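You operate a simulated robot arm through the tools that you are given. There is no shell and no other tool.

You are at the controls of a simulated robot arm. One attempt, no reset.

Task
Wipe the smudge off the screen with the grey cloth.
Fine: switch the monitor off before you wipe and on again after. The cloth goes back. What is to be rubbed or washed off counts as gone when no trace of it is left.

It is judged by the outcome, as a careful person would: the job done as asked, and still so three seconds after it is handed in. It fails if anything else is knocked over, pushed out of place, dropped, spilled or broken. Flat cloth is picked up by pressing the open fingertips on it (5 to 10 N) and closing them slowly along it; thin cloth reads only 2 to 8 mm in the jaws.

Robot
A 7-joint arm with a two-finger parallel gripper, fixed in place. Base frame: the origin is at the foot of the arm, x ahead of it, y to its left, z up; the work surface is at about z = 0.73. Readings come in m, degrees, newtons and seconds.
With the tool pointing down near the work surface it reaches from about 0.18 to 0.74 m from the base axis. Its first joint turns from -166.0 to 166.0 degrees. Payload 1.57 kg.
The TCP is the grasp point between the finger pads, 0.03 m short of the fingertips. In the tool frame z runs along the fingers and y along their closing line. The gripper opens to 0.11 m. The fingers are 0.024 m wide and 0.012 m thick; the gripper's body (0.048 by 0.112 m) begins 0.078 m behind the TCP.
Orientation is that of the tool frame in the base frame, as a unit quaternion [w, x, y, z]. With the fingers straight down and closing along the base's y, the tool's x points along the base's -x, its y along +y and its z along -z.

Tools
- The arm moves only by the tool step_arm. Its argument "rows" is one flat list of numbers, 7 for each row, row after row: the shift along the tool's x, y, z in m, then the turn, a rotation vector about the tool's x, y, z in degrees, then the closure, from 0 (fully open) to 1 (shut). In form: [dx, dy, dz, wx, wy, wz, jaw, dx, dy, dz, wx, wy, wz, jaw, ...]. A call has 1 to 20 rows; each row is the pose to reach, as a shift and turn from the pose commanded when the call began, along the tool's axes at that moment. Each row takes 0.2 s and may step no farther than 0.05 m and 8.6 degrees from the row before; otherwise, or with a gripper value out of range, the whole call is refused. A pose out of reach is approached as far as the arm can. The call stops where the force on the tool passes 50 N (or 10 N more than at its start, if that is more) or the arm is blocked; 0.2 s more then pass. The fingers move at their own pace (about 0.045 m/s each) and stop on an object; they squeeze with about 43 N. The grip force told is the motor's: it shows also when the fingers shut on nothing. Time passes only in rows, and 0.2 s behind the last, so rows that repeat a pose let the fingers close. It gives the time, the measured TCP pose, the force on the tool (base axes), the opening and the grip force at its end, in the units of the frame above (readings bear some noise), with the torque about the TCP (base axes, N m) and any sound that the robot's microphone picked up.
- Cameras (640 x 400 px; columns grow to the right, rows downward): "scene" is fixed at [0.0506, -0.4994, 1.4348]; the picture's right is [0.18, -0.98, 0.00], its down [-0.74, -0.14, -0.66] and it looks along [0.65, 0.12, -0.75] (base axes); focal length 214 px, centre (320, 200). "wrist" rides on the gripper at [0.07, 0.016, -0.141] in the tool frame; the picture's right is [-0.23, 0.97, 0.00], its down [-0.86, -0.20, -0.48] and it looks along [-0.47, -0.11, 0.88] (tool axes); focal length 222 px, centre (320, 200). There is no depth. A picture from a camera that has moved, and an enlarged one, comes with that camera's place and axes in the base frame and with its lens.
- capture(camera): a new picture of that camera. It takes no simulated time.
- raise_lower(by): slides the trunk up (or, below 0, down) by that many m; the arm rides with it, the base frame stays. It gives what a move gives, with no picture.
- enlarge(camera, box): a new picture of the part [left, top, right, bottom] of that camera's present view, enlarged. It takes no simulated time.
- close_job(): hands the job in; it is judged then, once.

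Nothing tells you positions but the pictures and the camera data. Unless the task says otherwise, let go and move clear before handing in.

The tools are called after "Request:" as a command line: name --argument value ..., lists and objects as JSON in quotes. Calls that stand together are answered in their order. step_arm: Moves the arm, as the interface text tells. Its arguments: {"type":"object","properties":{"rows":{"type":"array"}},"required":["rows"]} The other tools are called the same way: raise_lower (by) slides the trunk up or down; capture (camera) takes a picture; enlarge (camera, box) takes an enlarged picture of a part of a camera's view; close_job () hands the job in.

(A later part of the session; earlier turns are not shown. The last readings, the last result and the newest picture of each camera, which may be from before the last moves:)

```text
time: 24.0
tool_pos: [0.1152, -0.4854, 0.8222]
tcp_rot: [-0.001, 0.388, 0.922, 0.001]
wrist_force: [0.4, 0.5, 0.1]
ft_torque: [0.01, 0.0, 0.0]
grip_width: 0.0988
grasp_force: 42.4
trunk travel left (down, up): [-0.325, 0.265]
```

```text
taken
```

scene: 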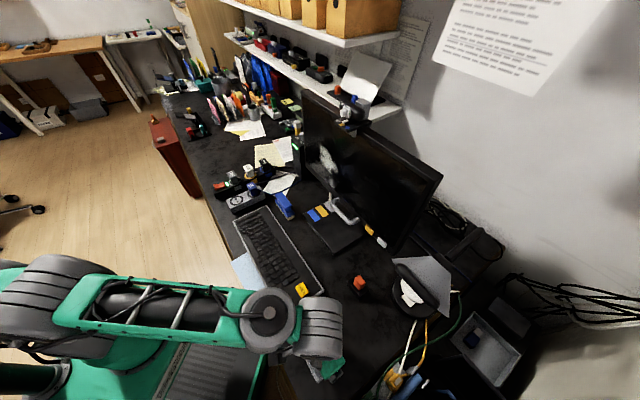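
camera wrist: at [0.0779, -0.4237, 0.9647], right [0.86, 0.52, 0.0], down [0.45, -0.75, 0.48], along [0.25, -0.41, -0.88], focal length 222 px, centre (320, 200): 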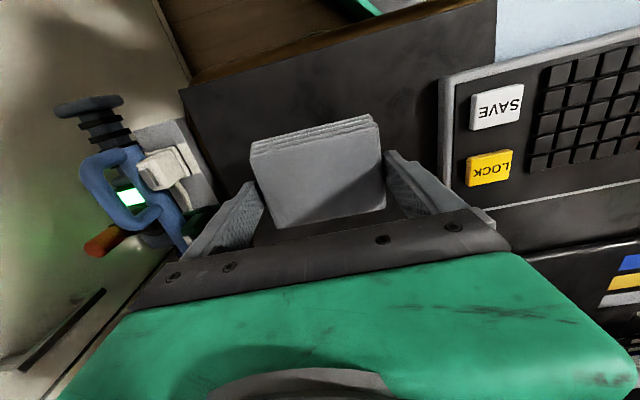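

The cloth is off the desk and held firmly. Next I'll lift it clear, move along the desk, and then swing the tool level in front of the smudge, which spans about 11 × 10 cm centred near (0.61, -0.42, 0.98).

Request:
step_arm --rows '[-0.006, 0.01, -0.04, 0, 0, 0, 1, -0.018, 0.035, -0.07, 0, 0, 0, 1, -0.031, 0.065, -0.09, 0, 0, 0, 1, -0.045, 0.097, -0.11, 0, 0, 0, 1, -0.058, 0.128, -0.12, 0, 0, 0, 1, -0.072, 0.156, -0.128, 0, 0, 0, 1]'

Request:
step_arm --rows '[-0.009, 0.022, -0.003, 0, -8.18, 0, 1, -0.018, 0.045, -0.005, 0, -16.36, 0, 1, -0.027, 0.067, -0.008, 0, -24.5, 0, 1, -0.036, 0.089, -0.011, 0, -32.7, 0, 1, -0.045, 0.111, -0.014, 0, -40.9, 0, 1, -0.055, 0.134, -0.016, 0, -49.1, 0, 1, -0.064, 0.156, -0.019, 0, -57.3, 0, 1, -0.073, 0.178, -0.022, 0, -65.4, 0, 1, -0.082, 0.2, -0.025, 0, -73.6, 0, 1, -0.091, 0.223, -0.027, 0, -81.8, 0, 1, -0.1, 0.245, -0.03, 0, -90, 0, 1]'

Request:
capture --camera "wrist"

Request:
capture --camera "scene"

```text
time: 25.4
tool_pos: [0.2782, -0.4286, 0.953]
tcp_rot: [0.0, 0.388, 0.922, 0.001]
wrist_force: [0.2, -1.1, 0.8]
ft_torque: [0.01, -0.01, 0.03]
grip_width: 0.0987
grasp_force: 43.3
trunk travel left (down, up): [-0.325, 0.265]
```

```text
time: 27.8
tool_pos: [0.5237, -0.3284, 0.9826]
tcp_rot: [0.653, 0.274, 0.651, -0.274]
wrist_force: [0.4, 0.2, 0.1]
ft_torque: [0.01, 0.04, 0.02]
grip_width: 0.0989
grasp_force: 43.6
trunk travel left (down, up): [-0.325, 0.265]
```

```text
taken
camera wrist: at [0.4358, -0.2153, 0.9134], right [0.7, 0.68, 0.23], down [-0.48, 0.2, 0.85], along [0.53, -0.7, 0.47], focal length 222 px, centre (320, 200)
```

wrist: 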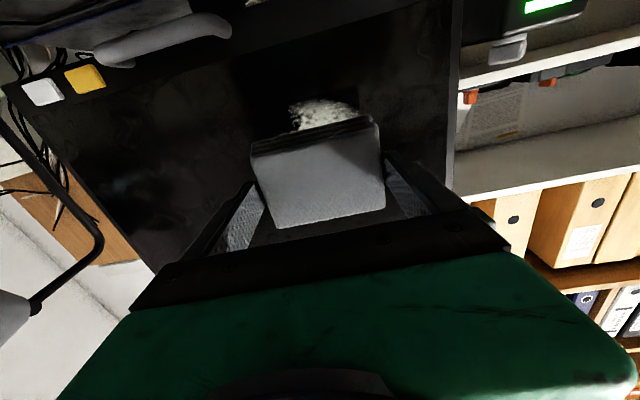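

```text
taken
```

scene: 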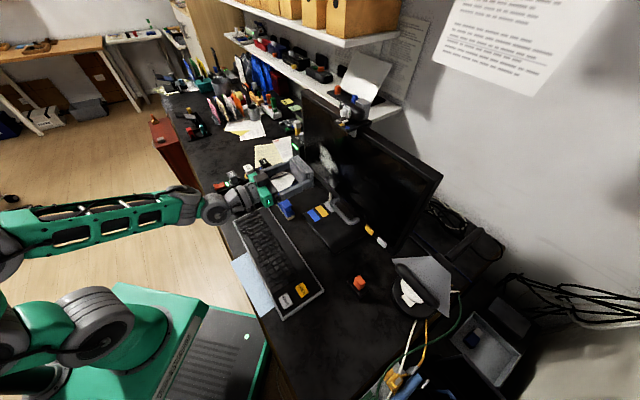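

The cloth faces the screen right in front of the smudge, about 9 cm away. I'll approach to about 1.5 cm and look.

Request:
step_arm --rows '[0, 0, 0.03, 0, 0, 0, 1, 0, 0, 0.055, 0, 0, 0, 1, 0, 0, 0.073, 0, 0, 0, 1]'

Request:
enlarge --camera "scene" --box '[250, 110, 390, 220]'

Request:
capture --camera "wrist"

```text
time: 28.6
tool_pos: [0.5742, -0.3808, 0.9787]
tcp_rot: [0.651, 0.276, 0.652, -0.274]
wrist_force: [-0.3, -0.1, 0.2]
ft_torque: [0.01, -0.01, 0.02]
grip_width: 0.0989
grasp_force: 43.8
trunk travel left (down, up): [-0.325, 0.265]
```

```text
3.64 times, centred on (320, 165) of scene
camera zoom: at [0.0506, -0.4994, 1.4348], right [0.18, -0.98, 0.0], down [-0.74, -0.14, -0.66], along [0.65, 0.12, -0.75], focal length 780 px, centre (320, 327)
```

zoom: 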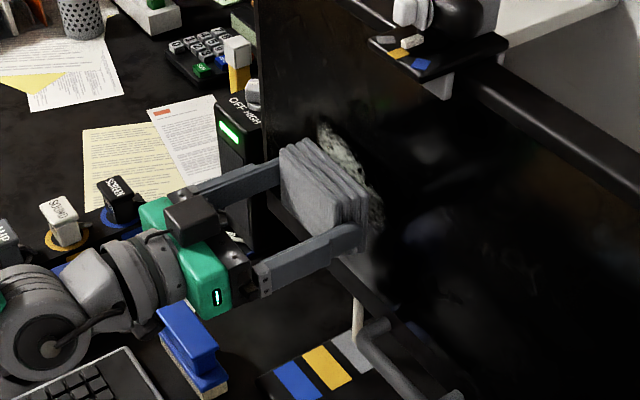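

```text
taken
camera wrist: at [0.4857, -0.2673, 0.9119], right [0.7, 0.68, 0.23], down [-0.48, 0.2, 0.86], along [0.54, -0.71, 0.46], focal length 222 px, centre (320, 200)
```

wrist: 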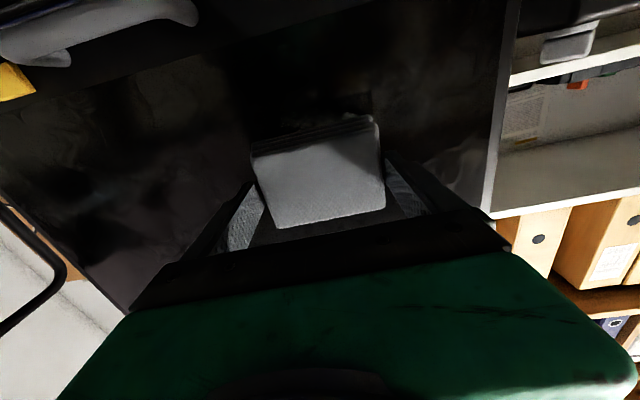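

It looks parallel and close. I'll creep to contact in short moves, checking the force.

Request:
step_arm --rows '[0, 0, 0.004, 0, 0, 0, 1, 0, 0, 0.008, 0, 0, 0, 1]'

Request:
step_arm --rows '[0, 0, 0.0025, 0, 0, 0, 1, 0, 0, 0.004, 0, 0, 0, 1]'

Request:
enlarge --camera "scene" --box '[280, 110, 380, 200]'

```text
time: 29.2
tool_pos: [0.5793, -0.3857, 0.9805]
tcp_rot: [0.651, 0.275, 0.652, -0.274]
wrist_force: [-0.2, 0.1, -0.1]
ft_torque: [0.03, 0.03, -0.03]
grip_width: 0.0992
grasp_force: 43.7
trunk travel left (down, up): [-0.325, 0.265]
```

```text
time: 29.8
tool_pos: [0.584, -0.387, 0.9816]
tcp_rot: [0.651, 0.276, 0.652, -0.274]
wrist_force: [0.1, 0.2, -0.5]
ft_torque: [0.0, 0.03, 0.0]
grip_width: 0.0985
grasp_force: 43.4
trunk travel left (down, up): [-0.325, 0.265]
```

```text
4.44 times, centred on (330, 155) of scene
camera zoom: at [0.0506, -0.4994, 1.4348], right [0.18, -0.98, 0.0], down [-0.74, -0.14, -0.66], along [0.65, 0.12, -0.75], focal length 953 px, centre (276, 400)
```

zoom: 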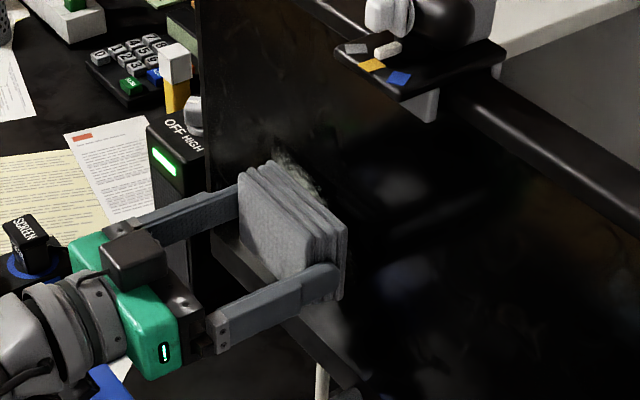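

Request:
step_arm --rows '[0, 0, 0.002, 0, 0, 0, 1, 0, 0, 0.004, 0, 0, 0, 1]'

Request:
step_arm --rows '[0, 0, 0.0015, 0, 0, 0, 1, 0, 0, 0.003, 0, 0, 0, 1]'

Request:
enlarge --camera "scene" --box '[300, 120, 370, 190]'

```text
time: 30.4
tool_pos: [0.5858, -0.3911, 0.982]
tcp_rot: [0.652, 0.275, 0.652, -0.273]
wrist_force: [-8.3, 5.7, -1.3]
ft_torque: [-0.14, -0.02, 0.43]
grip_width: 0.099
grasp_force: 42.9
trunk travel left (down, up): [-0.325, 0.265]
```

```text
time: 31.0
tool_pos: [0.586, -0.3902, 0.9828]
tcp_rot: [0.651, 0.275, 0.652, -0.273]
wrist_force: [-24.1, 20.8, -5.2]
ft_torque: [-0.16, -0.02, 1.07]
grip_width: 0.0988
grasp_force: 43.3
trunk travel left (down, up): [-0.325, 0.265]
```

```text
5.71 times, centred on (335, 155) of scene
camera zoom: at [0.0506, -0.4994, 1.4348], right [0.18, -0.98, 0.0], down [-0.74, -0.14, -0.66], along [0.65, 0.12, -0.75], focal length 1226 px, centre (234, 457)
```

zoom: 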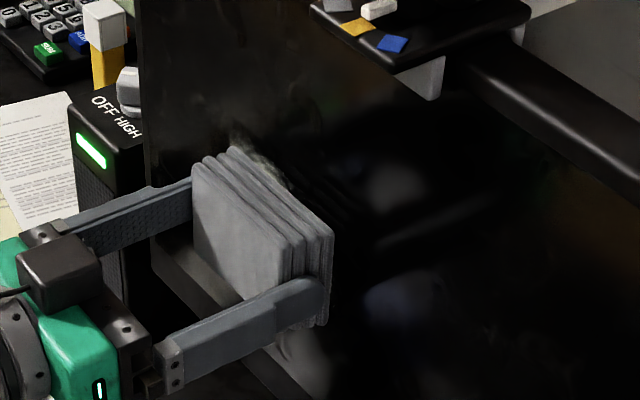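

Contact is made, but 32 N is too firm, and the torque shows the pad's left end touching first. I'll back off to a light press and yaw slightly to flatten it.

Request:
step_arm --rows '[0, 0, -0.004, -1.5, 0, 0, 1, 0, 0, -0.003, -1.5, 0, 0, 1]'

```text
time: 31.6
tool_pos: [0.5864, -0.3903, 0.9831]
tcp_rot: [0.655, 0.268, 0.654, -0.267]
wrist_force: [-16.4, 14.2, -5.3]
ft_torque: [0.26, -0.01, -1.14]
grip_width: 0.0991
grasp_force: 43.1
trunk travel left (down, up): [-0.325, 0.265]
```

Request:
step_arm --rows '[0, 0, -0.0015, 0.75, 0, 0, 1, 0, 0, -0.0015, 0.75, 0, 0, 1]'

```text
time: 32.2
tool_pos: [0.5841, -0.3909, 0.9846]
tcp_rot: [0.654, 0.272, 0.652, -0.27]
wrist_force: [0.9, -0.5, -0.6]
ft_torque: [0.0, 0.01, -0.01]
grip_width: 0.0989
grasp_force: 43.3
trunk travel left (down, up): [-0.325, 0.265]
```

Request:
step_arm --rows '[0, 0, 0.001, 0, 0, 0, 1, 0, 0, 0.001, 0, 0, 0, 1]'

```text
time: 32.8
tool_pos: [0.5864, -0.3919, 0.9829]
tcp_rot: [0.654, 0.271, 0.653, -0.269]
wrist_force: [-1.2, 0.6, -0.3]
ft_torque: [-0.02, 0.0, -0.06]
grip_width: 0.0989
grasp_force: 42.9
trunk travel left (down, up): [-0.325, 0.265]
```

Request:
step_arm --rows '[0, 0, 0.0008, 0, 0, 0, 1, 0, 0, 0.0008, 0, 0, 0, 1]'

```text
time: 33.4
tool_pos: [0.5856, -0.3904, 0.9824]
tcp_rot: [0.653, 0.272, 0.653, -0.27]
wrist_force: [-6.3, 8.5, -1.7]
ft_torque: [-0.06, -0.11, -0.46]
grip_width: 0.0987
grasp_force: 43.2
trunk travel left (down, up): [-0.325, 0.265]
```

Light contact of about 10 N. I'll add a tiny yaw trim and make the first side-to-side stroke.

Request:
step_arm --rows '[0, 0.007, 0, 0.3, 0, 0, 1, 0, 0.015, 0, 0.3, 0, 0, 1, 0, 0.024, 0, 0.3, 0, 0, 1, 0, 0.03, 0, 0.3, 0, 0, 1]'

Request:
enlarge --camera "scene" --box '[300, 120, 370, 190]'

```text
time: 34.4
tool_pos: [0.6087, -0.3699, 0.9832]
tcp_rot: [0.653, 0.272, 0.653, -0.271]
wrist_force: [0.5, 0.7, 0.1]
ft_torque: [0.02, 0.03, 0.01]
grip_width: 0.0985
grasp_force: 42.9
trunk travel left (down, up): [-0.325, 0.265]
```

```text
5.71 times, centred on (335, 155) of scene
camera zoom: at [0.0506, -0.4994, 1.4348], right [0.18, -0.98, 0.0], down [-0.74, -0.14, -0.66], along [0.65, 0.12, -0.75], focal length 1226 px, centre (234, 457)
```

zoom: 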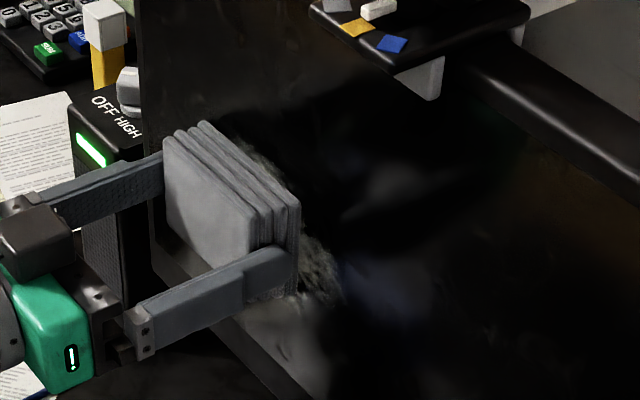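

Contact was lost while moving left, so the screen direction differs slightly from the tool's y axis. I'll find contact again here to measure that.

Request:
step_arm --rows '[0, 0, 0.001, 0, 0, 0, 1, 0, 0, 0.001, 0, 0, 0, 1]'

```text
time: 35.0
tool_pos: [0.6081, -0.3695, 0.9821]
tcp_rot: [0.653, 0.273, 0.652, -0.271]
wrist_force: [-3.2, 2.8, -1.0]
ft_torque: [-0.13, -0.13, 0.03]
grip_width: 0.0984
grasp_force: 43.3
trunk travel left (down, up): [-0.325, 0.265]
```

Balanced contact at about 4 N, with the screen running about 3° off the tool's y. I'll include that slope and stroke to the right.

Request:
step_arm --rows '[0, -0.01, -0.0002, 0, 0, 0, 1, 0, -0.02, -0.0007, 0, 0, 0, 1, 0, -0.03, -0.0012, 0, 0, 0, 1]'

Request:
step_arm --rows '[0, -0.01, -0.0005, 0, 0, 0, 1, 0, -0.02, -0.001, 0, 0, 0, 1, 0, -0.03, -0.0015, 0, 0, 0, 1]'

Request:
enlarge --camera "scene" --box '[300, 120, 370, 190]'

```text
time: 35.8
tool_pos: [0.5868, -0.3905, 0.9824]
tcp_rot: [0.653, 0.272, 0.653, -0.271]
wrist_force: [-0.5, 0.2, -0.7]
ft_torque: [0.06, 0.03, 0.02]
grip_width: 0.0988
grasp_force: 43.0
trunk travel left (down, up): [-0.325, 0.265]
```

```text
time: 36.6
tool_pos: [0.564, -0.412, 0.9824]
tcp_rot: [0.653, 0.271, 0.653, -0.271]
wrist_force: [0.1, -0.4, -0.1]
ft_torque: [-0.03, 0.04, 0.02]
grip_width: 0.0989
grasp_force: 43.2
trunk travel left (down, up): [-0.325, 0.265]
```

```text
5.71 times, centred on (335, 155) of scene
camera zoom: at [0.0506, -0.4994, 1.4348], right [0.18, -0.98, 0.0], down [-0.74, -0.14, -0.66], along [0.65, 0.12, -0.75], focal length 1226 px, centre (234, 457)
```

zoom: 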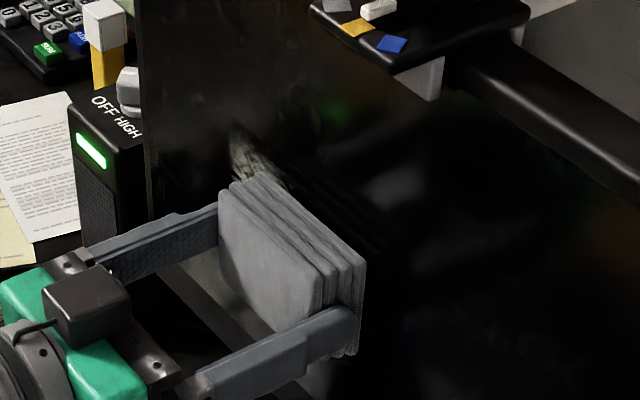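

Request:
step_arm --rows '[0, 0, 0.001, 0, 0, 0, 1, 0, 0, 0.001, 0, 0, 0, 1]'

Request:
step_arm --rows '[0, 0, 0.0007, 0, 0, 0, 1, 0, 0, 0.0007, 0, 0, 0, 1]'

```text
time: 37.2
tool_pos: [0.5651, -0.4135, 0.9822]
tcp_rot: [0.653, 0.273, 0.653, -0.271]
wrist_force: [0.0, -0.2, -1.1]
ft_torque: [-0.02, 0.0, 0.01]
grip_width: 0.099
grasp_force: 42.5
trunk travel left (down, up): [-0.325, 0.265]
```

```text
time: 37.8
tool_pos: [0.564, -0.412, 0.982]
tcp_rot: [0.653, 0.272, 0.653, -0.271]
wrist_force: [-3.4, 2.8, -0.4]
ft_torque: [-0.1, -0.08, 0.16]
grip_width: 0.0986
grasp_force: 43.7
trunk travel left (down, up): [-0.325, 0.265]
```

The slope is really only about 1°. I'll add a touch of pressure and do a full left-right wipe with that correction.

Request:
step_arm --rows '[0, 0.0, 0.0005, 0, 0, 0, 1, 0, 0.015, 0.0008, 0, 0, 0, 1, 0, 0.03, 0.001, 0, 0, 0, 1, 0, 0.045, 0.0013, 0, 0, 0, 1, 0, 0.06, 0.0015, 0, 0, 0, 1]'

Request:
step_arm --rows '[0, -0.015, -0.00025, 0, 0, 0, 1, 0, -0.03, -0.0005, 0, 0, 0, 1, 0, -0.045, -0.00075, 0, 0, 0, 1, 0, -0.06, -0.001, 0, 0, 0, 1]'

Request:
enlarge --camera "scene" --box '[300, 120, 370, 190]'

```text
time: 39.0
tool_pos: [0.6074, -0.3701, 0.982]
tcp_rot: [0.653, 0.272, 0.653, -0.272]
wrist_force: [-18.8, 8.9, -1.0]
ft_torque: [-0.14, -0.03, 0.16]
grip_width: 0.0991
grasp_force: 43.2
trunk travel left (down, up): [-0.325, 0.265]
```

```text
time: 40.0
tool_pos: [0.5655, -0.4127, 0.9826]
tcp_rot: [0.653, 0.272, 0.653, -0.271]
wrist_force: [-5.2, 7.1, -0.7]
ft_torque: [-0.08, -0.07, 0.52]
grip_width: 0.0989
grasp_force: 43.0
trunk travel left (down, up): [-0.325, 0.265]
```

```text
5.71 times, centred on (335, 155) of scene
camera zoom: at [0.0506, -0.4994, 1.4348], right [0.18, -0.98, 0.0], down [-0.74, -0.14, -0.66], along [0.65, 0.12, -0.75], focal length 1226 px, centre (234, 457)
```

zoom: 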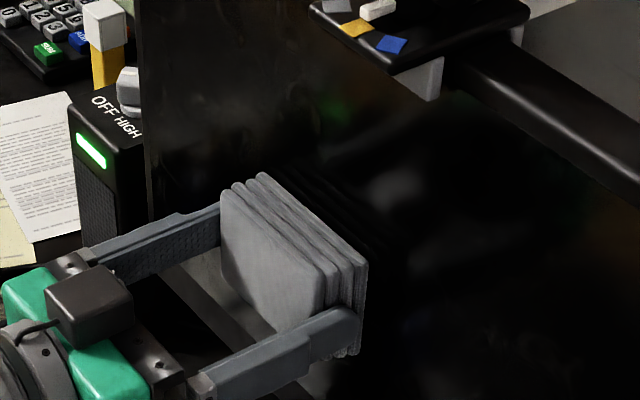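

The band under the cloth is already clean. Now I'll shift up 3 cm along the screen and check the force.

Request:
step_arm --rows '[-0.01, 0, 0, 0, 0, 0, 1, -0.02, 0, 0, 0, 0, 0, 1]'

Request:
step_arm --rows '[-0.008, 0, 0, 0, 0, 0, 1, -0.018, 0, 0, 0, 0, 0, 1]'

```text
time: 40.6
tool_pos: [0.5651, -0.4138, 1.0038]
tcp_rot: [0.653, 0.272, 0.652, -0.272]
wrist_force: [-1.7, 0.7, 0.1]
ft_torque: [-0.02, -0.04, 0.04]
grip_width: 0.0987
grasp_force: 43.2
trunk travel left (down, up): [-0.325, 0.265]
```

```text
time: 41.2
tool_pos: [0.5646, -0.413, 1.0222]
tcp_rot: [0.653, 0.272, 0.653, -0.271]
wrist_force: [-2.4, 1.2, 0.1]
ft_torque: [-0.01, -0.06, 0.07]
grip_width: 0.0986
grasp_force: 43.0
trunk travel left (down, up): [-0.325, 0.265]
```

Request:
step_arm --rows '[0, 0.0, 0.0005, 0, 0, 0, 1, 0, 0.015, 0.0007, 0, 0, 0, 1, 0, 0.03, 0.0009, 0, 0, 0, 1, 0, 0.045, 0.001, 0, 0, 0, 1, 0, 0.06, 0.0012, 0, 0, 0, 1]'

Request:
step_arm --rows '[0, -0.015, -0.0001, 0, 0, 0, 1, 0, -0.03, -0.0003, 0, 0, 0, 1, 0, -0.045, -0.0005, 0, 0, 0, 1, 0, -0.06, -0.0007, 0, 0, 0, 1]'

Request:
enlarge --camera "scene" --box '[300, 120, 370, 190]'

```text
time: 42.4
tool_pos: [0.6068, -0.3712, 1.0206]
tcp_rot: [0.653, 0.273, 0.652, -0.272]
wrist_force: [-22.5, 10.2, -0.1]
ft_torque: [-0.01, 0.21, 0.07]
grip_width: 0.0991
grasp_force: 42.8
trunk travel left (down, up): [-0.325, 0.265]
```

```text
time: 43.4
tool_pos: [0.5657, -0.4127, 1.0208]
tcp_rot: [0.653, 0.272, 0.653, -0.272]
wrist_force: [-6.6, 12.5, -0.5]
ft_torque: [0.18, 0.02, 0.78]
grip_width: 0.0985
grasp_force: 43.0
trunk travel left (down, up): [-0.325, 0.265]
```

```text
5.71 times, centred on (335, 155) of scene
camera zoom: at [0.0506, -0.4994, 1.4348], right [0.18, -0.98, 0.0], down [-0.74, -0.14, -0.66], along [0.65, 0.12, -0.75], focal length 1226 px, centre (234, 457)
```

zoom: 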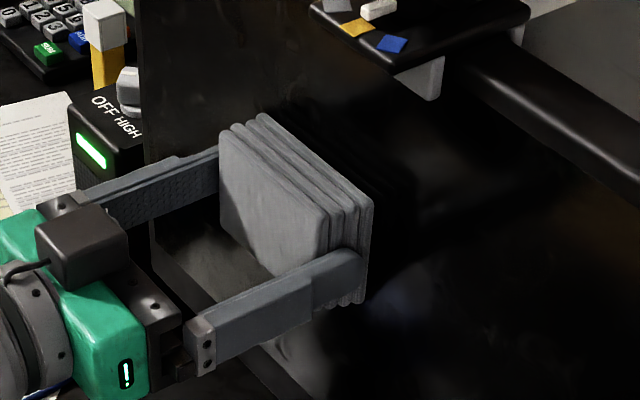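

The upper band is wiped. Now I'll go down to the lower band, checking the force on the way.

Request:
step_arm --rows '[0.012, 0, -0.0008, 0, 0, 0, 1, 0.025, 0, -0.0008, 0, 0, 0, 1, 0.038, 0, -0.0008, 0, 0, 0, 1]'

Request:
step_arm --rows '[0.012, 0, 0, 0, 0, 0, 1, 0.025, 0, 0, 0, 0, 0, 1, 0.038, 0, 0, 0, 0, 0, 1]'

```text
time: 44.2
tool_pos: [0.5645, -0.4139, 0.9823]
tcp_rot: [0.653, 0.273, 0.652, -0.272]
wrist_force: [-3.3, 3.1, 1.9]
ft_torque: [-0.07, -0.18, 0.21]
grip_width: 0.0989
grasp_force: 42.6
trunk travel left (down, up): [-0.325, 0.265]
```

```text
time: 45.0
tool_pos: [0.5652, -0.4123, 0.9449]
tcp_rot: [0.652, 0.273, 0.653, -0.271]
wrist_force: [-0.7, 0.0, -0.4]
ft_torque: [0.03, -0.01, -0.01]
grip_width: 0.0987
grasp_force: 42.5
trunk travel left (down, up): [-0.325, 0.265]
```

Request:
step_arm --rows '[0, 0.0, 0.0006, 0, 0, 0, 1, 0, 0.0, 0.001, 0, 0, 0, 1]'

Request:
step_arm --rows '[0, 0.015, 0.0003, 0, 0, 0, 1, 0, 0.03, 0.0005, 0, 0, 0, 1, 0, 0.045, 0.0007, 0, 0, 0, 1, 0, 0.06, 0.0009, 0, 0, 0, 1]'

Request:
step_arm --rows '[0, -0.015, 0, 0, 0, 0, 1, 0, -0.03, -0.0002, 0, 0, 0, 1, 0, -0.045, -0.0004, 0, 0, 0, 1, 0, -0.06, -0.0006, 0, 0, 0, 1]'

Request:
enlarge --camera "scene" --box '[300, 120, 370, 190]'

```text
time: 45.6
tool_pos: [0.5657, -0.4139, 0.9435]
tcp_rot: [0.653, 0.272, 0.653, -0.272]
wrist_force: [-3.2, 2.7, -1.0]
ft_torque: [-0.1, -0.08, 0.18]
grip_width: 0.0988
grasp_force: 43.1
trunk travel left (down, up): [-0.325, 0.265]
```

```text
time: 46.6
tool_pos: [0.6097, -0.3716, 0.9445]
tcp_rot: [0.653, 0.273, 0.653, -0.271]
wrist_force: [-13.7, 7.6, -0.7]
ft_torque: [-0.24, -0.24, 0.08]
grip_width: 0.0988
grasp_force: 43.2
trunk travel left (down, up): [-0.325, 0.265]
```

```text
time: 47.6
tool_pos: [0.566, -0.4143, 0.9445]
tcp_rot: [0.653, 0.272, 0.653, -0.271]
wrist_force: [-8.8, 17.4, -0.7]
ft_torque: [-0.35, -0.29, 0.45]
grip_width: 0.0988
grasp_force: 42.8
trunk travel left (down, up): [-0.325, 0.265]
```

```text
5.71 times, centred on (335, 155) of scene
camera zoom: at [0.0506, -0.4994, 1.4348], right [0.18, -0.98, 0.0], down [-0.74, -0.14, -0.66], along [0.65, 0.12, -0.75], focal length 1226 px, centre (234, 457)
```

zoom: 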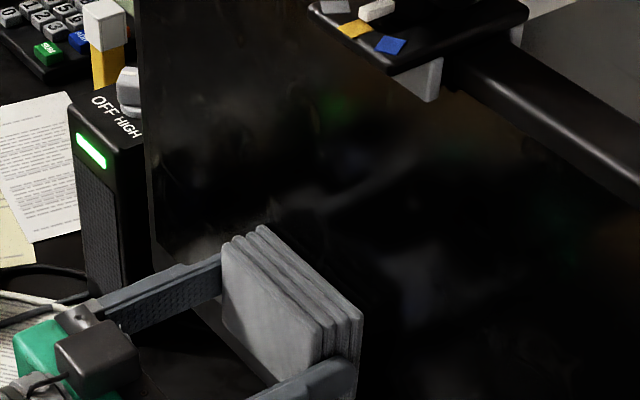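

Those bands look clean. I'll back off from the screen and inspect the whole area from both cameras.

Request:
step_arm --rows '[0, 0, -0.01, 0, 0, 0, 1, 0, 0, -0.04, 0, 0, 0, 1, 0, -0.04, -0.08, 0, 0, 0, 1, 0, -0.08, -0.12, 0, 0, 0, 1, 0, -0.1, -0.15, 0, 0, 0, 1]'

Request:
capture --camera "wrist"

Request:
enlarge --camera "scene" --box '[290, 90, 390, 220]'

Request:
capture --camera "scene"

```text
refused: row 3 steps farther than a row can; nothing moved
```

```text
taken
camera wrist: at [0.4767, -0.3011, 0.8755], right [0.69, 0.69, 0.23], down [-0.48, 0.2, 0.85], along [0.54, -0.7, 0.47], focal length 222 px, centre (320, 200)
```

wrist: 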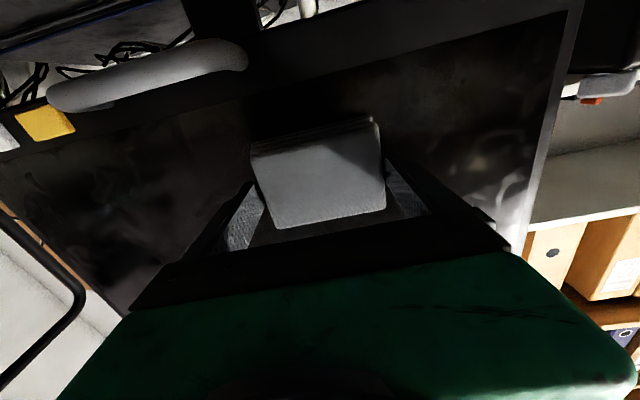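

```text
3.08 times, centred on (340, 155) of scene
camera zoom: at [0.0506, -0.4994, 1.4348], right [0.18, -0.98, 0.0], down [-0.74, -0.14, -0.66], along [0.65, 0.12, -0.75], focal length 660 px, centre (258, 338)
```

zoom: 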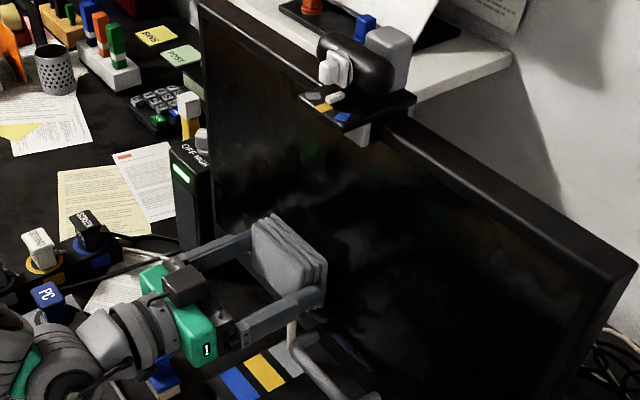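

```text
taken
```

scene: 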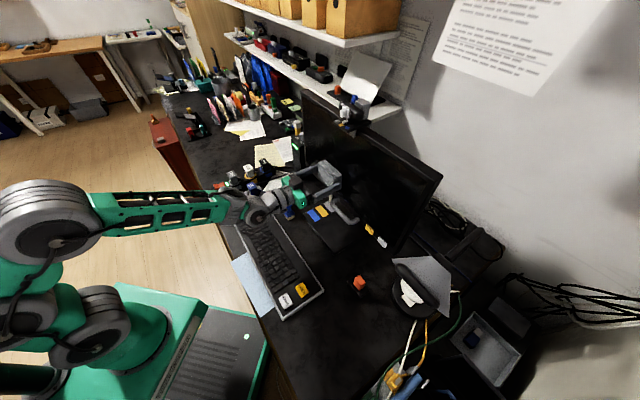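

Request:
step_arm --rows '[0, 0, -0.01, 0, 0, 0, 1, 0, 0, -0.035, 0, 0, 0, 1, 0, -0.02, -0.07, 0, 0, 0, 1, 0, -0.05, -0.105, 0, 0, 0, 1, 0, -0.08, -0.14, 0, 0, 0, 1]'

Request:
capture --camera "wrist"

Request:
enlarge --camera "scene" --box '[290, 90, 390, 220]'

```text
time: 48.8
tool_pos: [0.4104, -0.3699, 0.9393]
tcp_rot: [0.652, 0.273, 0.652, -0.272]
wrist_force: [0.3, 0.0, -0.7]
ft_torque: [0.02, -0.01, -0.06]
grip_width: 0.0989
grasp_force: 42.7
trunk travel left (down, up): [-0.325, 0.265]
```

```text
taken
camera wrist: at [0.322, -0.2573, 0.8705], right [0.69, 0.69, 0.23], down [-0.48, 0.2, 0.86], along [0.54, -0.7, 0.46], focal length 222 px, centre (320, 200)
```

wrist: 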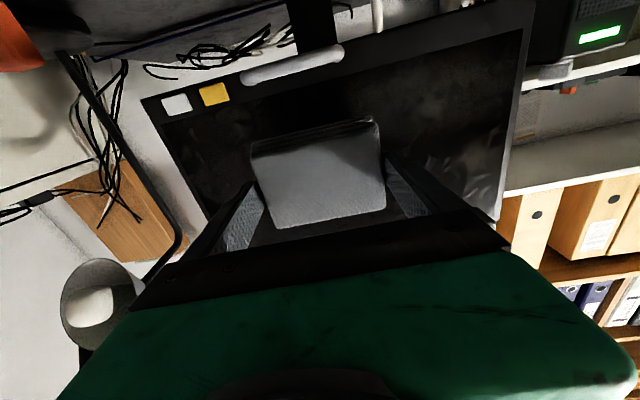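

```text
3.08 times, centred on (340, 155) of scene
camera zoom: at [0.0506, -0.4994, 1.4348], right [0.18, -0.98, 0.0], down [-0.74, -0.14, -0.66], along [0.65, 0.12, -0.75], focal length 660 px, centre (258, 338)
```

zoom: 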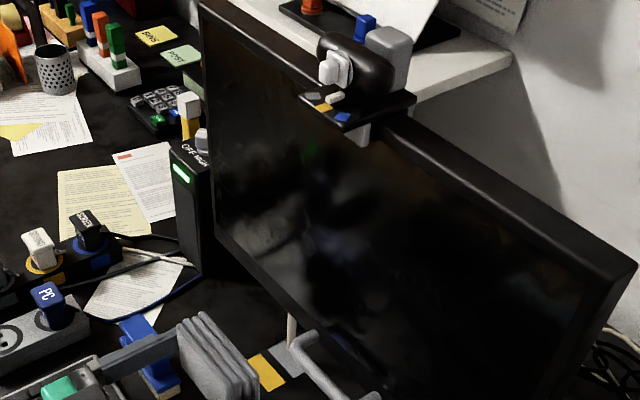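

The smudge is no longer visible; what's left looks like reflections on the dark screen. I'll shift the arm and zoom in to make sure no faint trace remains.

Request:
enlarge --camera "scene" --box '[300, 125, 365, 185]'

Request:
step_arm --rows '[-0.02, -0.03, -0.01, 0, 0, 0, 1, -0.04, -0.06, -0.02, 0, 0, 0, 1, -0.05, -0.1, -0.02, 0, 0, 0, 1, -0.05, -0.13, -0.02, 0, 0, 0, 1]'

Request:
capture --camera "wrist"

Request:
enlarge --camera "scene" --box '[290, 110, 390, 210]'

```text
6.67 times, centred on (332, 155) of scene
camera zoom: at [0.0506, -0.4994, 1.4348], right [0.18, -0.98, 0.0], down [-0.74, -0.14, -0.66], along [0.65, 0.12, -0.75], focal length 1430 px, centre (237, 500)
```

zoom: 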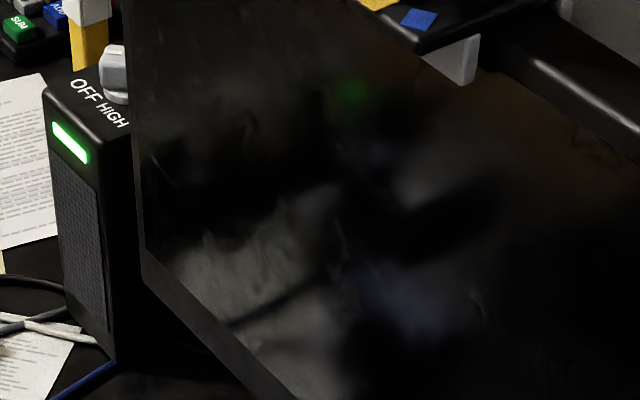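

```text
time: 49.8
tool_pos: [0.3055, -0.446, 0.9904]
tcp_rot: [0.653, 0.273, 0.653, -0.271]
wrist_force: [0.3, 0.5, -0.3]
ft_torque: [0.02, 0.01, -0.01]
grip_width: 0.0989
grasp_force: 43.4
trunk travel left (down, up): [-0.325, 0.265]
```

```text
taken
camera wrist: at [0.2151, -0.3339, 0.9217], right [0.69, 0.69, 0.23], down [-0.48, 0.2, 0.86], along [0.54, -0.7, 0.47], focal length 222 px, centre (320, 200)
```

wrist: 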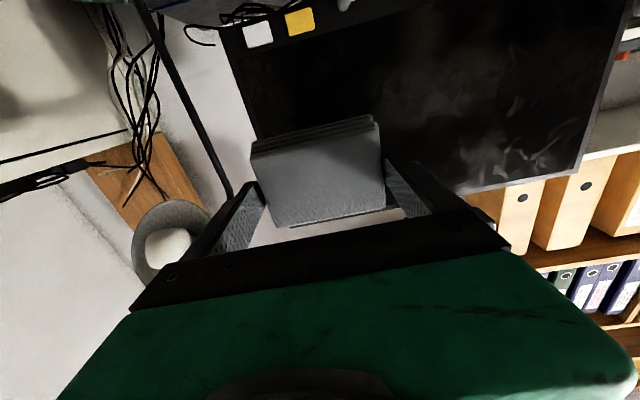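

```text
4.00 times, centred on (340, 160) of scene
camera zoom: at [0.0506, -0.4994, 1.4348], right [0.18, -0.98, 0.0], down [-0.74, -0.14, -0.66], along [0.65, 0.12, -0.75], focal length 858 px, centre (240, 360)
```

zoom: 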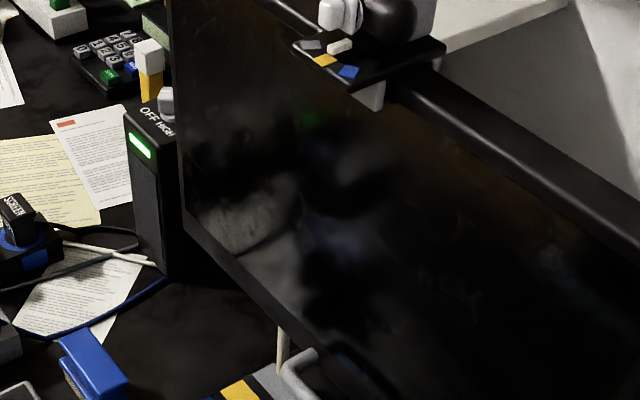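

Request:
enlarge --camera "wrist" --box '[380, 0, 620, 190]'

```text
2.11 times, centred on (500, 95) of wrist
camera zoom: at [0.2151, -0.3339, 0.9217], right [0.69, 0.69, 0.23], down [-0.48, 0.2, 0.86], along [0.54, -0.7, 0.47], focal length 468 px, centre (-59, 421)
```

zoom: 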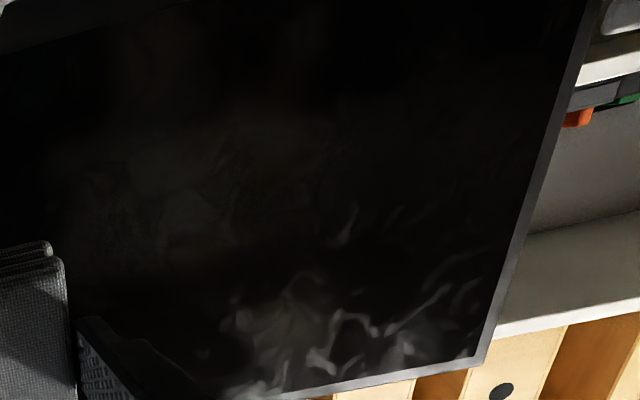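

Request:
enlarge --camera "wrist" --box '[400, 30, 520, 130]'

Request:
step_arm --rows '[-0.04, -0.02, 0.0, 0, 0, 0, 1, -0.07, -0.04, 0.0, 0, 0, 0, 1]'

Request:
enlarge --camera "wrist" --box '[380, 0, 600, 150]'

```text
4.00 times, centred on (460, 80) of wrist
camera zoom: at [0.2151, -0.3339, 0.9217], right [0.69, 0.69, 0.23], down [-0.48, 0.2, 0.86], along [0.54, -0.7, 0.47], focal length 888 px, centre (-240, 680)
```

zoom: 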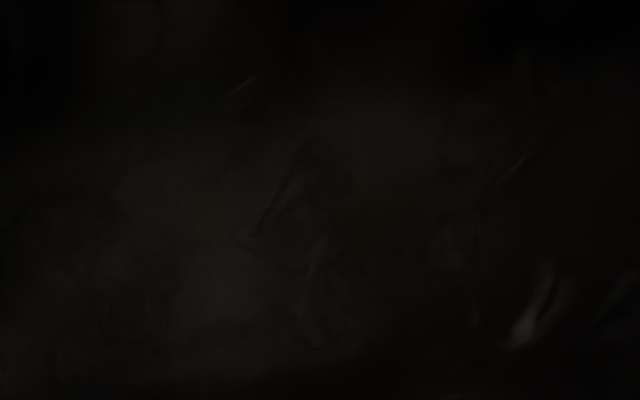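

```text
time: 50.4
tool_pos: [0.2758, -0.4768, 1.0625]
tcp_rot: [0.653, 0.273, 0.653, -0.27]
wrist_force: [0.4, -0.1, -0.6]
ft_torque: [0.01, 0.02, 0.02]
grip_width: 0.0991
grasp_force: 42.8
trunk travel left (down, up): [-0.325, 0.265]
```

```text
2.67 times, centred on (490, 75) of wrist
camera zoom: at [0.1865, -0.3645, 0.9944], right [0.69, 0.69, 0.23], down [-0.48, 0.2, 0.86], along [0.54, -0.7, 0.46], focal length 592 px, centre (-133, 533)
```

zoom: 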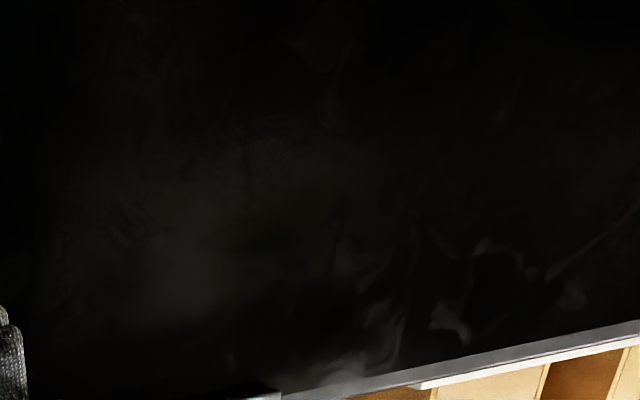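

The wiped area shows only soft reflections, but the dark glass makes faint residue hard to judge. While I still hold the cloth, I'll make a second pass for certainty.

Request:
step_arm --rows '[0.02, 0.04, 0.01, 0, 0, 0, 1, 0.04, 0.08, 0.02, 0, 0, 0, 1, 0.06, 0.12, 0.03, 0, 0, 0, 1, 0.075, 0.16, 0.045, 0, 0, 0, 1, 0.082, 0.2, 0.065, 0, 0, 0, 1, 0.082, 0.23, 0.095, -0.2, 0, 0, 1, 0.082, 0.25, 0.13, -0.2, 0, 0, 1, 0.082, 0.25, 0.15, -0.2, 0, 0, 1, 0.082, 0.25, 0.157, -0.2, 0, 0, 1]'

Request:
step_arm --rows '[0, 0, 0.001, 0, 0, 0, 1, 0, 0, 0.0018, 0, 0, 0, 1]'

```text
time: 52.4
tool_pos: [0.5627, -0.41, 0.9812]
tcp_rot: [0.653, 0.271, 0.653, -0.271]
wrist_force: [0.5, -0.2, -0.5]
ft_torque: [0.02, 0.01, -0.03]
grip_width: 0.0989
grasp_force: 42.7
trunk travel left (down, up): [-0.325, 0.265]
```

```text
time: 53.0
tool_pos: [0.5654, -0.4111, 0.9809]
tcp_rot: [0.653, 0.271, 0.653, -0.27]
wrist_force: [0.3, 0.0, -0.4]
ft_torque: [-0.02, -0.02, 0.01]
grip_width: 0.0988
grasp_force: 42.9
trunk travel left (down, up): [-0.325, 0.265]
```

Request:
step_arm --rows '[0, 0, 0.0006, 0, 0, 0, 1, 0, 0, 0.0012, 0, 0, 0, 1]'

```text
time: 53.6
tool_pos: [0.5661, -0.4117, 0.9808]
tcp_rot: [0.653, 0.271, 0.653, -0.27]
wrist_force: [-6.7, 8.2, -1.8]
ft_torque: [-0.26, -0.18, -0.11]
grip_width: 0.0989
grasp_force: 43.0
trunk travel left (down, up): [-0.325, 0.265]
```

Request:
step_arm --rows '[0, -0.012, -0.0001, 0, -0.3, 0, 1, 0, 0.0, 0, 0, -0.3, 0, 1, 0, 0.015, 0.0001, 0, -0.3, 0, 1, 0, 0.03, 0.0002, 0, -0.3, 0, 1, 0, 0.045, 0.0003, 0, -0.3, 0, 1, 0, 0.062, 0.0004, 0, -0.3, 0, 1]'

Request:
step_arm --rows '[0, -0.015, -0.0001, 0, 0, 0, 1, 0, -0.03, -0.0002, 0, 0, 0, 1, 0, -0.045, -0.0004, 0, 0, 0, 1, 0, -0.062, -0.0006, 0, 0, 0, 1, 0, -0.074, -0.0007, 0, 0, 0, 1]'

```text
time: 55.0
tool_pos: [0.6097, -0.3691, 0.9853]
tcp_rot: [0.655, 0.271, 0.651, -0.272]
wrist_force: [-37.7, 18.8, -1.9]
ft_torque: [-0.05, 0.21, -0.9]
grip_width: 0.0989
grasp_force: 43.3
trunk travel left (down, up): [-0.325, 0.265]
```

```text
time: 56.2
tool_pos: [0.558, -0.4205, 0.9831]
tcp_rot: [0.656, 0.27, 0.651, -0.271]
wrist_force: [-7.8, 16.9, -0.4]
ft_torque: [-0.15, -0.15, 1.11]
grip_width: 0.0988
grasp_force: 43.3
trunk travel left (down, up): [-0.325, 0.265]
```

The left end got too firm, so I'll ease off for the upper and lower bands.

Request:
step_arm --rows '[-0.013, 0.003, -0.0008, 0, 0, 0, 1, -0.026, 0.006, -0.001, 0, 0, 0, 1, -0.038, 0.01, -0.001, 0, 0, 0, 1]'

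Request:
capture --camera "scene"

```text
time: 57.0
tool_pos: [0.5636, -0.4139, 1.0215]
tcp_rot: [0.656, 0.271, 0.651, -0.271]
wrist_force: [-5.8, 4.1, -2.6]
ft_torque: [0.05, 0.17, 0.28]
grip_width: 0.0986
grasp_force: 43.3
trunk travel left (down, up): [-0.325, 0.265]
```

```text
taken
```

scene: 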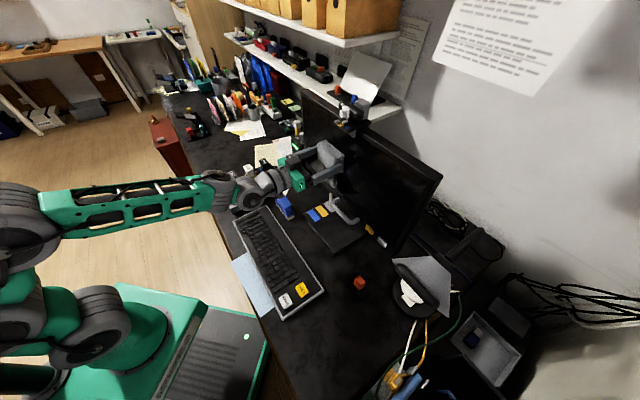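

Request:
step_arm --rows '[0, 0.015, 0, 0, 0, 0, 1, 0, 0.03, 0, 0, 0, 0, 1, 0, 0.045, 0, 0, 0, 0, 1, 0, 0.06, 0.0, 0, 0, 0, 1]'

Request:
step_arm --rows '[0, -0.015, 0, 0, 0, 0, 1, 0, -0.03, -0.0002, 0, 0, 0, 1, 0, -0.045, -0.0004, 0, 0, 0, 1, 0, -0.06, -0.0005, 0, 0, 0, 1]'

Request:
step_arm --rows '[0.013, 0, -0.0004, 0, 0, 0, 1, 0.026, 0, -0.0004, 0, 0, 0, 1, 0.039, 0, -0.0004, 0, 0, 0, 1]'

Request:
step_arm --rows '[0.013, 0, 0, 0, 0, 0, 1, 0.026, 0, 0, 0, 0, 0, 1, 0.038, 0, 0, 0, 0, 0, 1]'

```text
time: 58.0
tool_pos: [0.6067, -0.3712, 1.0212]
tcp_rot: [0.656, 0.271, 0.651, -0.271]
wrist_force: [-14.9, 7.3, -0.3]
ft_torque: [-0.08, 0.02, 0.55]
grip_width: 0.0991
grasp_force: 42.9
trunk travel left (down, up): [-0.325, 0.265]
```

```text
time: 59.0
tool_pos: [0.5639, -0.4144, 1.0203]
tcp_rot: [0.655, 0.271, 0.65, -0.272]
wrist_force: [-1.5, 1.4, 0.3]
ft_torque: [-0.03, -0.05, 0.04]
grip_width: 0.0989
grasp_force: 43.1
trunk travel left (down, up): [-0.325, 0.265]
```

```text
time: 59.8
tool_pos: [0.5635, -0.4143, 0.9799]
tcp_rot: [0.655, 0.271, 0.652, -0.271]
wrist_force: [-1.1, 0.3, -0.2]
ft_torque: [-0.01, -0.04, 0.03]
grip_width: 0.0986
grasp_force: 43.4
trunk travel left (down, up): [-0.325, 0.265]
```

```text
time: 60.6
tool_pos: [0.5633, -0.4141, 0.9443]
tcp_rot: [0.655, 0.27, 0.651, -0.27]
wrist_force: [-1.3, 0.0, 0.0]
ft_torque: [0.01, 0.03, -0.01]
grip_width: 0.0987
grasp_force: 43.2
trunk travel left (down, up): [-0.325, 0.265]
```

Request:
step_arm --rows '[0, 0, 0.0006, 0, 0, 0, 1, 0, 0, 0.0012, 0, 0, 0, 1]'

Request:
step_arm --rows '[0, 0.015, 0.0002, 0, 0, 0, 1, 0, 0.03, 0.0003, 0, 0, 0, 1, 0, 0.045, 0.0004, 0, 0, 0, 1, 0, 0.06, 0.0005, 0, 0, 0, 1]'

Request:
step_arm --rows '[0, -0.015, 0, 0, 0, 0, 1, 0, -0.03, -0.0001, 0, 0, 0, 1, 0, -0.045, -0.0002, 0, 0, 0, 1, 0, -0.06, -0.0003, 0, 0, 0, 1]'

Request:
step_arm --rows '[-0.015, 0, 0, 0, 0, 0, 1, -0.03, 0, 0, 0, 0, 0, 1, -0.04, 0.015, 0, 0, 0, 0, 1, -0.04, 0.03, 0, 0, 0, 0, 1, -0.02, 0.04, 0, 0, 0, 0, 1, 0.0, 0.05, 0.0, 0, 0, 0, 1, 0.0, 0.04, 0.0, 0, 0, 0, 1]'

```text
time: 61.2
tool_pos: [0.5635, -0.4144, 0.9431]
tcp_rot: [0.654, 0.271, 0.652, -0.271]
wrist_force: [-6.2, 4.4, -1.6]
ft_torque: [-0.08, -0.12, 0.27]
grip_width: 0.0988
grasp_force: 42.9
trunk travel left (down, up): [-0.325, 0.265]
```

```text
time: 62.2
tool_pos: [0.6045, -0.3733, 0.9434]
tcp_rot: [0.655, 0.271, 0.652, -0.271]
wrist_force: [-22.9, 12.5, -1.3]
ft_torque: [-0.28, -0.25, 0.34]
grip_width: 0.0987
grasp_force: 43.3
trunk travel left (down, up): [-0.325, 0.265]
```

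```text
time: 63.2
tool_pos: [0.5617, -0.415, 0.9446]
tcp_rot: [0.655, 0.271, 0.651, -0.271]
wrist_force: [-3.5, 4.2, 0.6]
ft_torque: [-0.09, -0.12, 0.25]
grip_width: 0.0989
grasp_force: 42.9
trunk travel left (down, up): [-0.325, 0.265]
```

```text
time: 64.8
tool_pos: [0.5923, -0.3865, 0.9423]
tcp_rot: [0.654, 0.271, 0.651, -0.271]
wrist_force: [-2.0, 3.2, 0.0]
ft_torque: [-0.08, -0.07, 0.08]
grip_width: 0.0991
grasp_force: 42.5
trunk travel left (down, up): [-0.325, 0.265]
```

The second pass is done with moderate contact. I'll retreat from the screen and look again.

Request:
step_arm --rows '[0, 0, -0.008, 0, 0, 0, 1, 0, 0, -0.03, 0, 0, 0, 1, -0.015, -0.01, -0.065, 0, 0, 0, 1, -0.03, -0.02, -0.1, 0, 0, 0, 1]'

Request:
step_arm --rows '[0.002, -0.021, -0.008, 0, 8.18, 0, 1, 0.004, -0.043, -0.016, 0, 16.36, 0, 1, 0.006, -0.064, -0.025, 0, 24.5, 0, 1, 0.007, -0.085, -0.033, 0, 32.7, 0, 1, 0.009, -0.106, -0.041, 0, 40.9, 0, 1, 0.011, -0.128, -0.049, 0, 49.1, 0, 1, 0.013, -0.149, -0.057, 0, 57.3, 0, 1, 0.015, -0.17, -0.065, 0, 65.4, 0, 1, 0.016, -0.191, -0.074, 0, 73.6, 0, 1, 0.018, -0.213, -0.082, 0, 81.8, 0, 1, 0.02, -0.234, -0.09, 0, 90, 0, 1]'

Request:
capture --camera "wrist"

Request:
capture --camera "scene"

```text
time: 65.8
tool_pos: [0.5098, -0.3289, 0.9726]
tcp_rot: [0.655, 0.27, 0.652, -0.27]
wrist_force: [0.0, -0.7, -1.0]
ft_torque: [0.0, 0.03, -0.02]
grip_width: 0.0989
grasp_force: 43.5
trunk travel left (down, up): [-0.325, 0.265]
```

```text
time: 68.2
tool_pos: [0.2774, -0.4311, 0.9506]
tcp_rot: [0.001, 0.384, 0.923, 0.0]
wrist_force: [0.4, 0.7, -0.4]
ft_torque: [-0.02, -0.02, 0.0]
grip_width: 0.0987
grasp_force: 43.5
trunk travel left (down, up): [-0.325, 0.265]
```

```text
taken
camera wrist: at [0.2398, -0.3705, 1.0935], right [0.85, 0.53, 0.0], down [0.46, -0.75, 0.48], along [0.26, -0.41, -0.88], focal length 222 px, centre (320, 200)
```

wrist: 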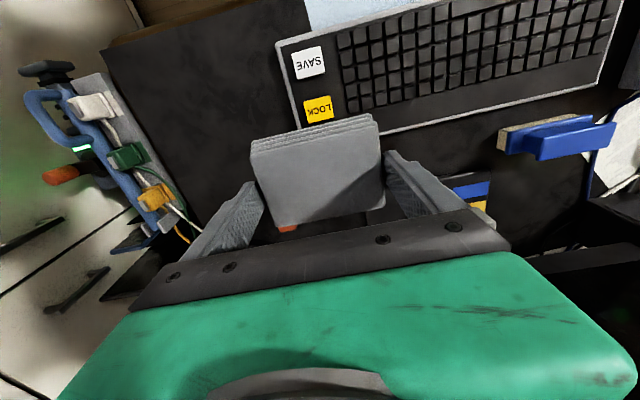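

```text
taken
```

scene: 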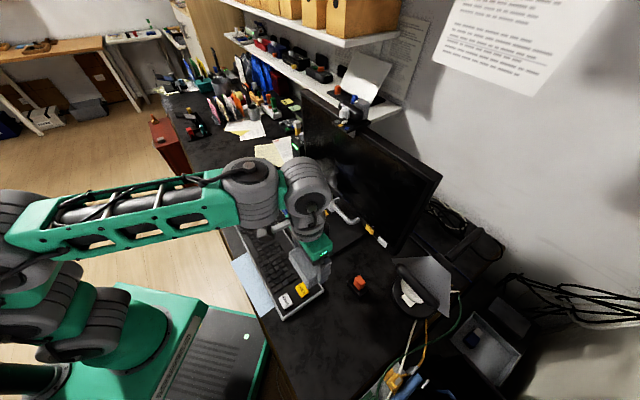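

The screen looks clean and the cloth is still held. I'll carry it back over its original spot.

Request:
step_arm --rows '[0.019, -0.037, 0, 0, 0, 0.2, 1, 0.038, -0.075, 0, 0, 0, 0.4, 1, 0.057, -0.113, 0.01, 0, 0, 0.55, 1, 0.0766, -0.1502, 0.03, 0, 0, 0.55, 1, 0.0766, -0.1502, 0.07, 0, 0, 0.55, 1, 0.0766, -0.1502, 0.11, 0, 0, 0.55, 1, 0.0766, -0.1502, 0.147, 0, 0, 0.55, 1]'

Request:
capture --camera "wrist"

```text
time: 69.8
tool_pos: [0.1216, -0.4808, 0.8026]
tcp_rot: [0.002, 0.388, 0.922, -0.001]
wrist_force: [0.3, 0.4, -0.9]
ft_torque: [-0.05, -0.01, -0.02]
grip_width: 0.0989
grasp_force: 43.3
trunk travel left (down, up): [-0.325, 0.265]
```

```text
taken
camera wrist: at [0.0833, -0.4196, 0.944], right [0.85, 0.52, 0.0], down [0.45, -0.75, 0.48], along [0.25, -0.41, -0.88], focal length 222 px, centre (320, 200)
```

wrist: 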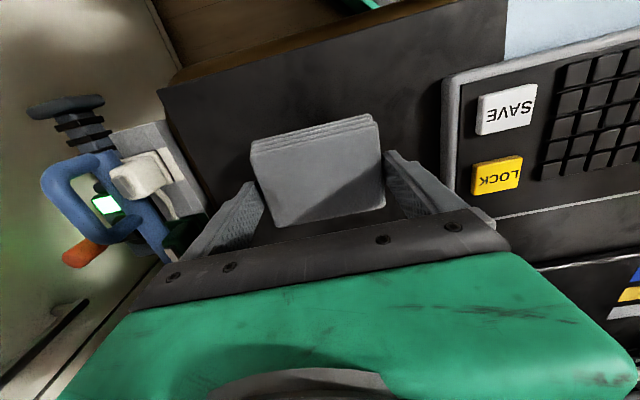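

Request:
step_arm --rows '[0.0019, -0.0047, 0.01, 0, 0, 0, 1, 0.0019, -0.0047, 0.02, 0, 0, 0, 1, 0.0019, -0.0047, 0.026, 0, 0, 0, 1]'

Request:
step_arm --rows '[0, 0, 0.001, 0, 0, 0, 1, 0, 0, 0.002, 0, 0, 0, 1]'

```text
time: 70.6
tool_pos: [0.1147, -0.4867, 0.7795]
tcp_rot: [0.003, 0.388, 0.922, 0.0]
wrist_force: [0.1, 0.2, -1.1]
ft_torque: [0.0, 0.01, 0.02]
grip_width: 0.0988
grasp_force: 43.5
trunk travel left (down, up): [-0.325, 0.265]
```

```text
time: 71.2
tool_pos: [0.1153, -0.486, 0.7764]
tcp_rot: [0.003, 0.387, 0.922, 0.0]
wrist_force: [0.1, 0.2, -0.3]
ft_torque: [-0.01, 0.0, 0.05]
grip_width: 0.0986
grasp_force: 42.8
trunk travel left (down, up): [-0.325, 0.265]
```

Request:
step_arm --rows '[0.001, 0.003, 0, 0, 0, 0, 1, 0.001, 0.003, 0.001, 0, 0, 0, 1, 0.001, 0.003, 0.002, 0, 0, 0, 1]'

Request:
step_arm --rows '[0, 0, 0.001, 0, 0, 0, 1, 0, 0, 0.002, 0, 0, 0, 1]'

```text
time: 72.0
tool_pos: [0.1162, -0.4831, 0.7746]
tcp_rot: [0.003, 0.388, 0.922, 0.0]
wrist_force: [0.7, 0.9, 3.6]
ft_torque: [0.16, -0.01, -0.02]
grip_width: 0.099
grasp_force: 43.0
trunk travel left (down, up): [-0.325, 0.265]
```

```text
time: 72.6
tool_pos: [0.1161, -0.4835, 0.7749]
tcp_rot: [0.003, 0.387, 0.922, -0.002]
wrist_force: [2.6, 1.9, 17.6]
ft_torque: [0.9, 0.05, -0.09]
grip_width: 0.099
grasp_force: 43.0
trunk travel left (down, up): [-0.325, 0.265]
```

The cloth is on the desk at its old place. I'll ease off, open, and lift straight up.

Request:
step_arm --rows '[0, 0, -0.0015, 0, 0, 0, 1, 0, 0, -0.0015, 0, 0, 0, 0.08, 0, 0, -0.0015, 0, 0, 0, 0.04, 0, 0, -0.0015, 0, 0, 0, 0, 0, 0, -0.0015, 0, 0, 0, 0]'

Request:
enlarge --camera "wrist" --box '[200, 80, 440, 240]'

```text
time: 73.8
tool_pos: [0.1153, -0.4829, 0.774]
tcp_rot: [0.003, 0.387, 0.922, 0.0]
wrist_force: [-0.3, -0.5, 0.2]
ft_torque: [0.02, 0.0, 0.04]
grip_width: 0.1099
grasp_force: 0.1
trunk travel left (down, up): [-0.325, 0.265]
```

```text
2.50 times, centred on (320, 160) of wrist
camera zoom: at [0.0767, -0.4206, 0.9171], right [0.85, 0.52, 0.0], down [0.45, -0.75, 0.48], along [0.25, -0.41, -0.88], focal length 555 px, centre (320, 300)
```

zoom: 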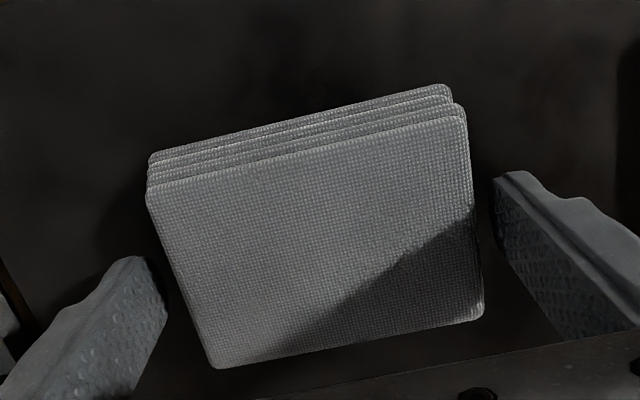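

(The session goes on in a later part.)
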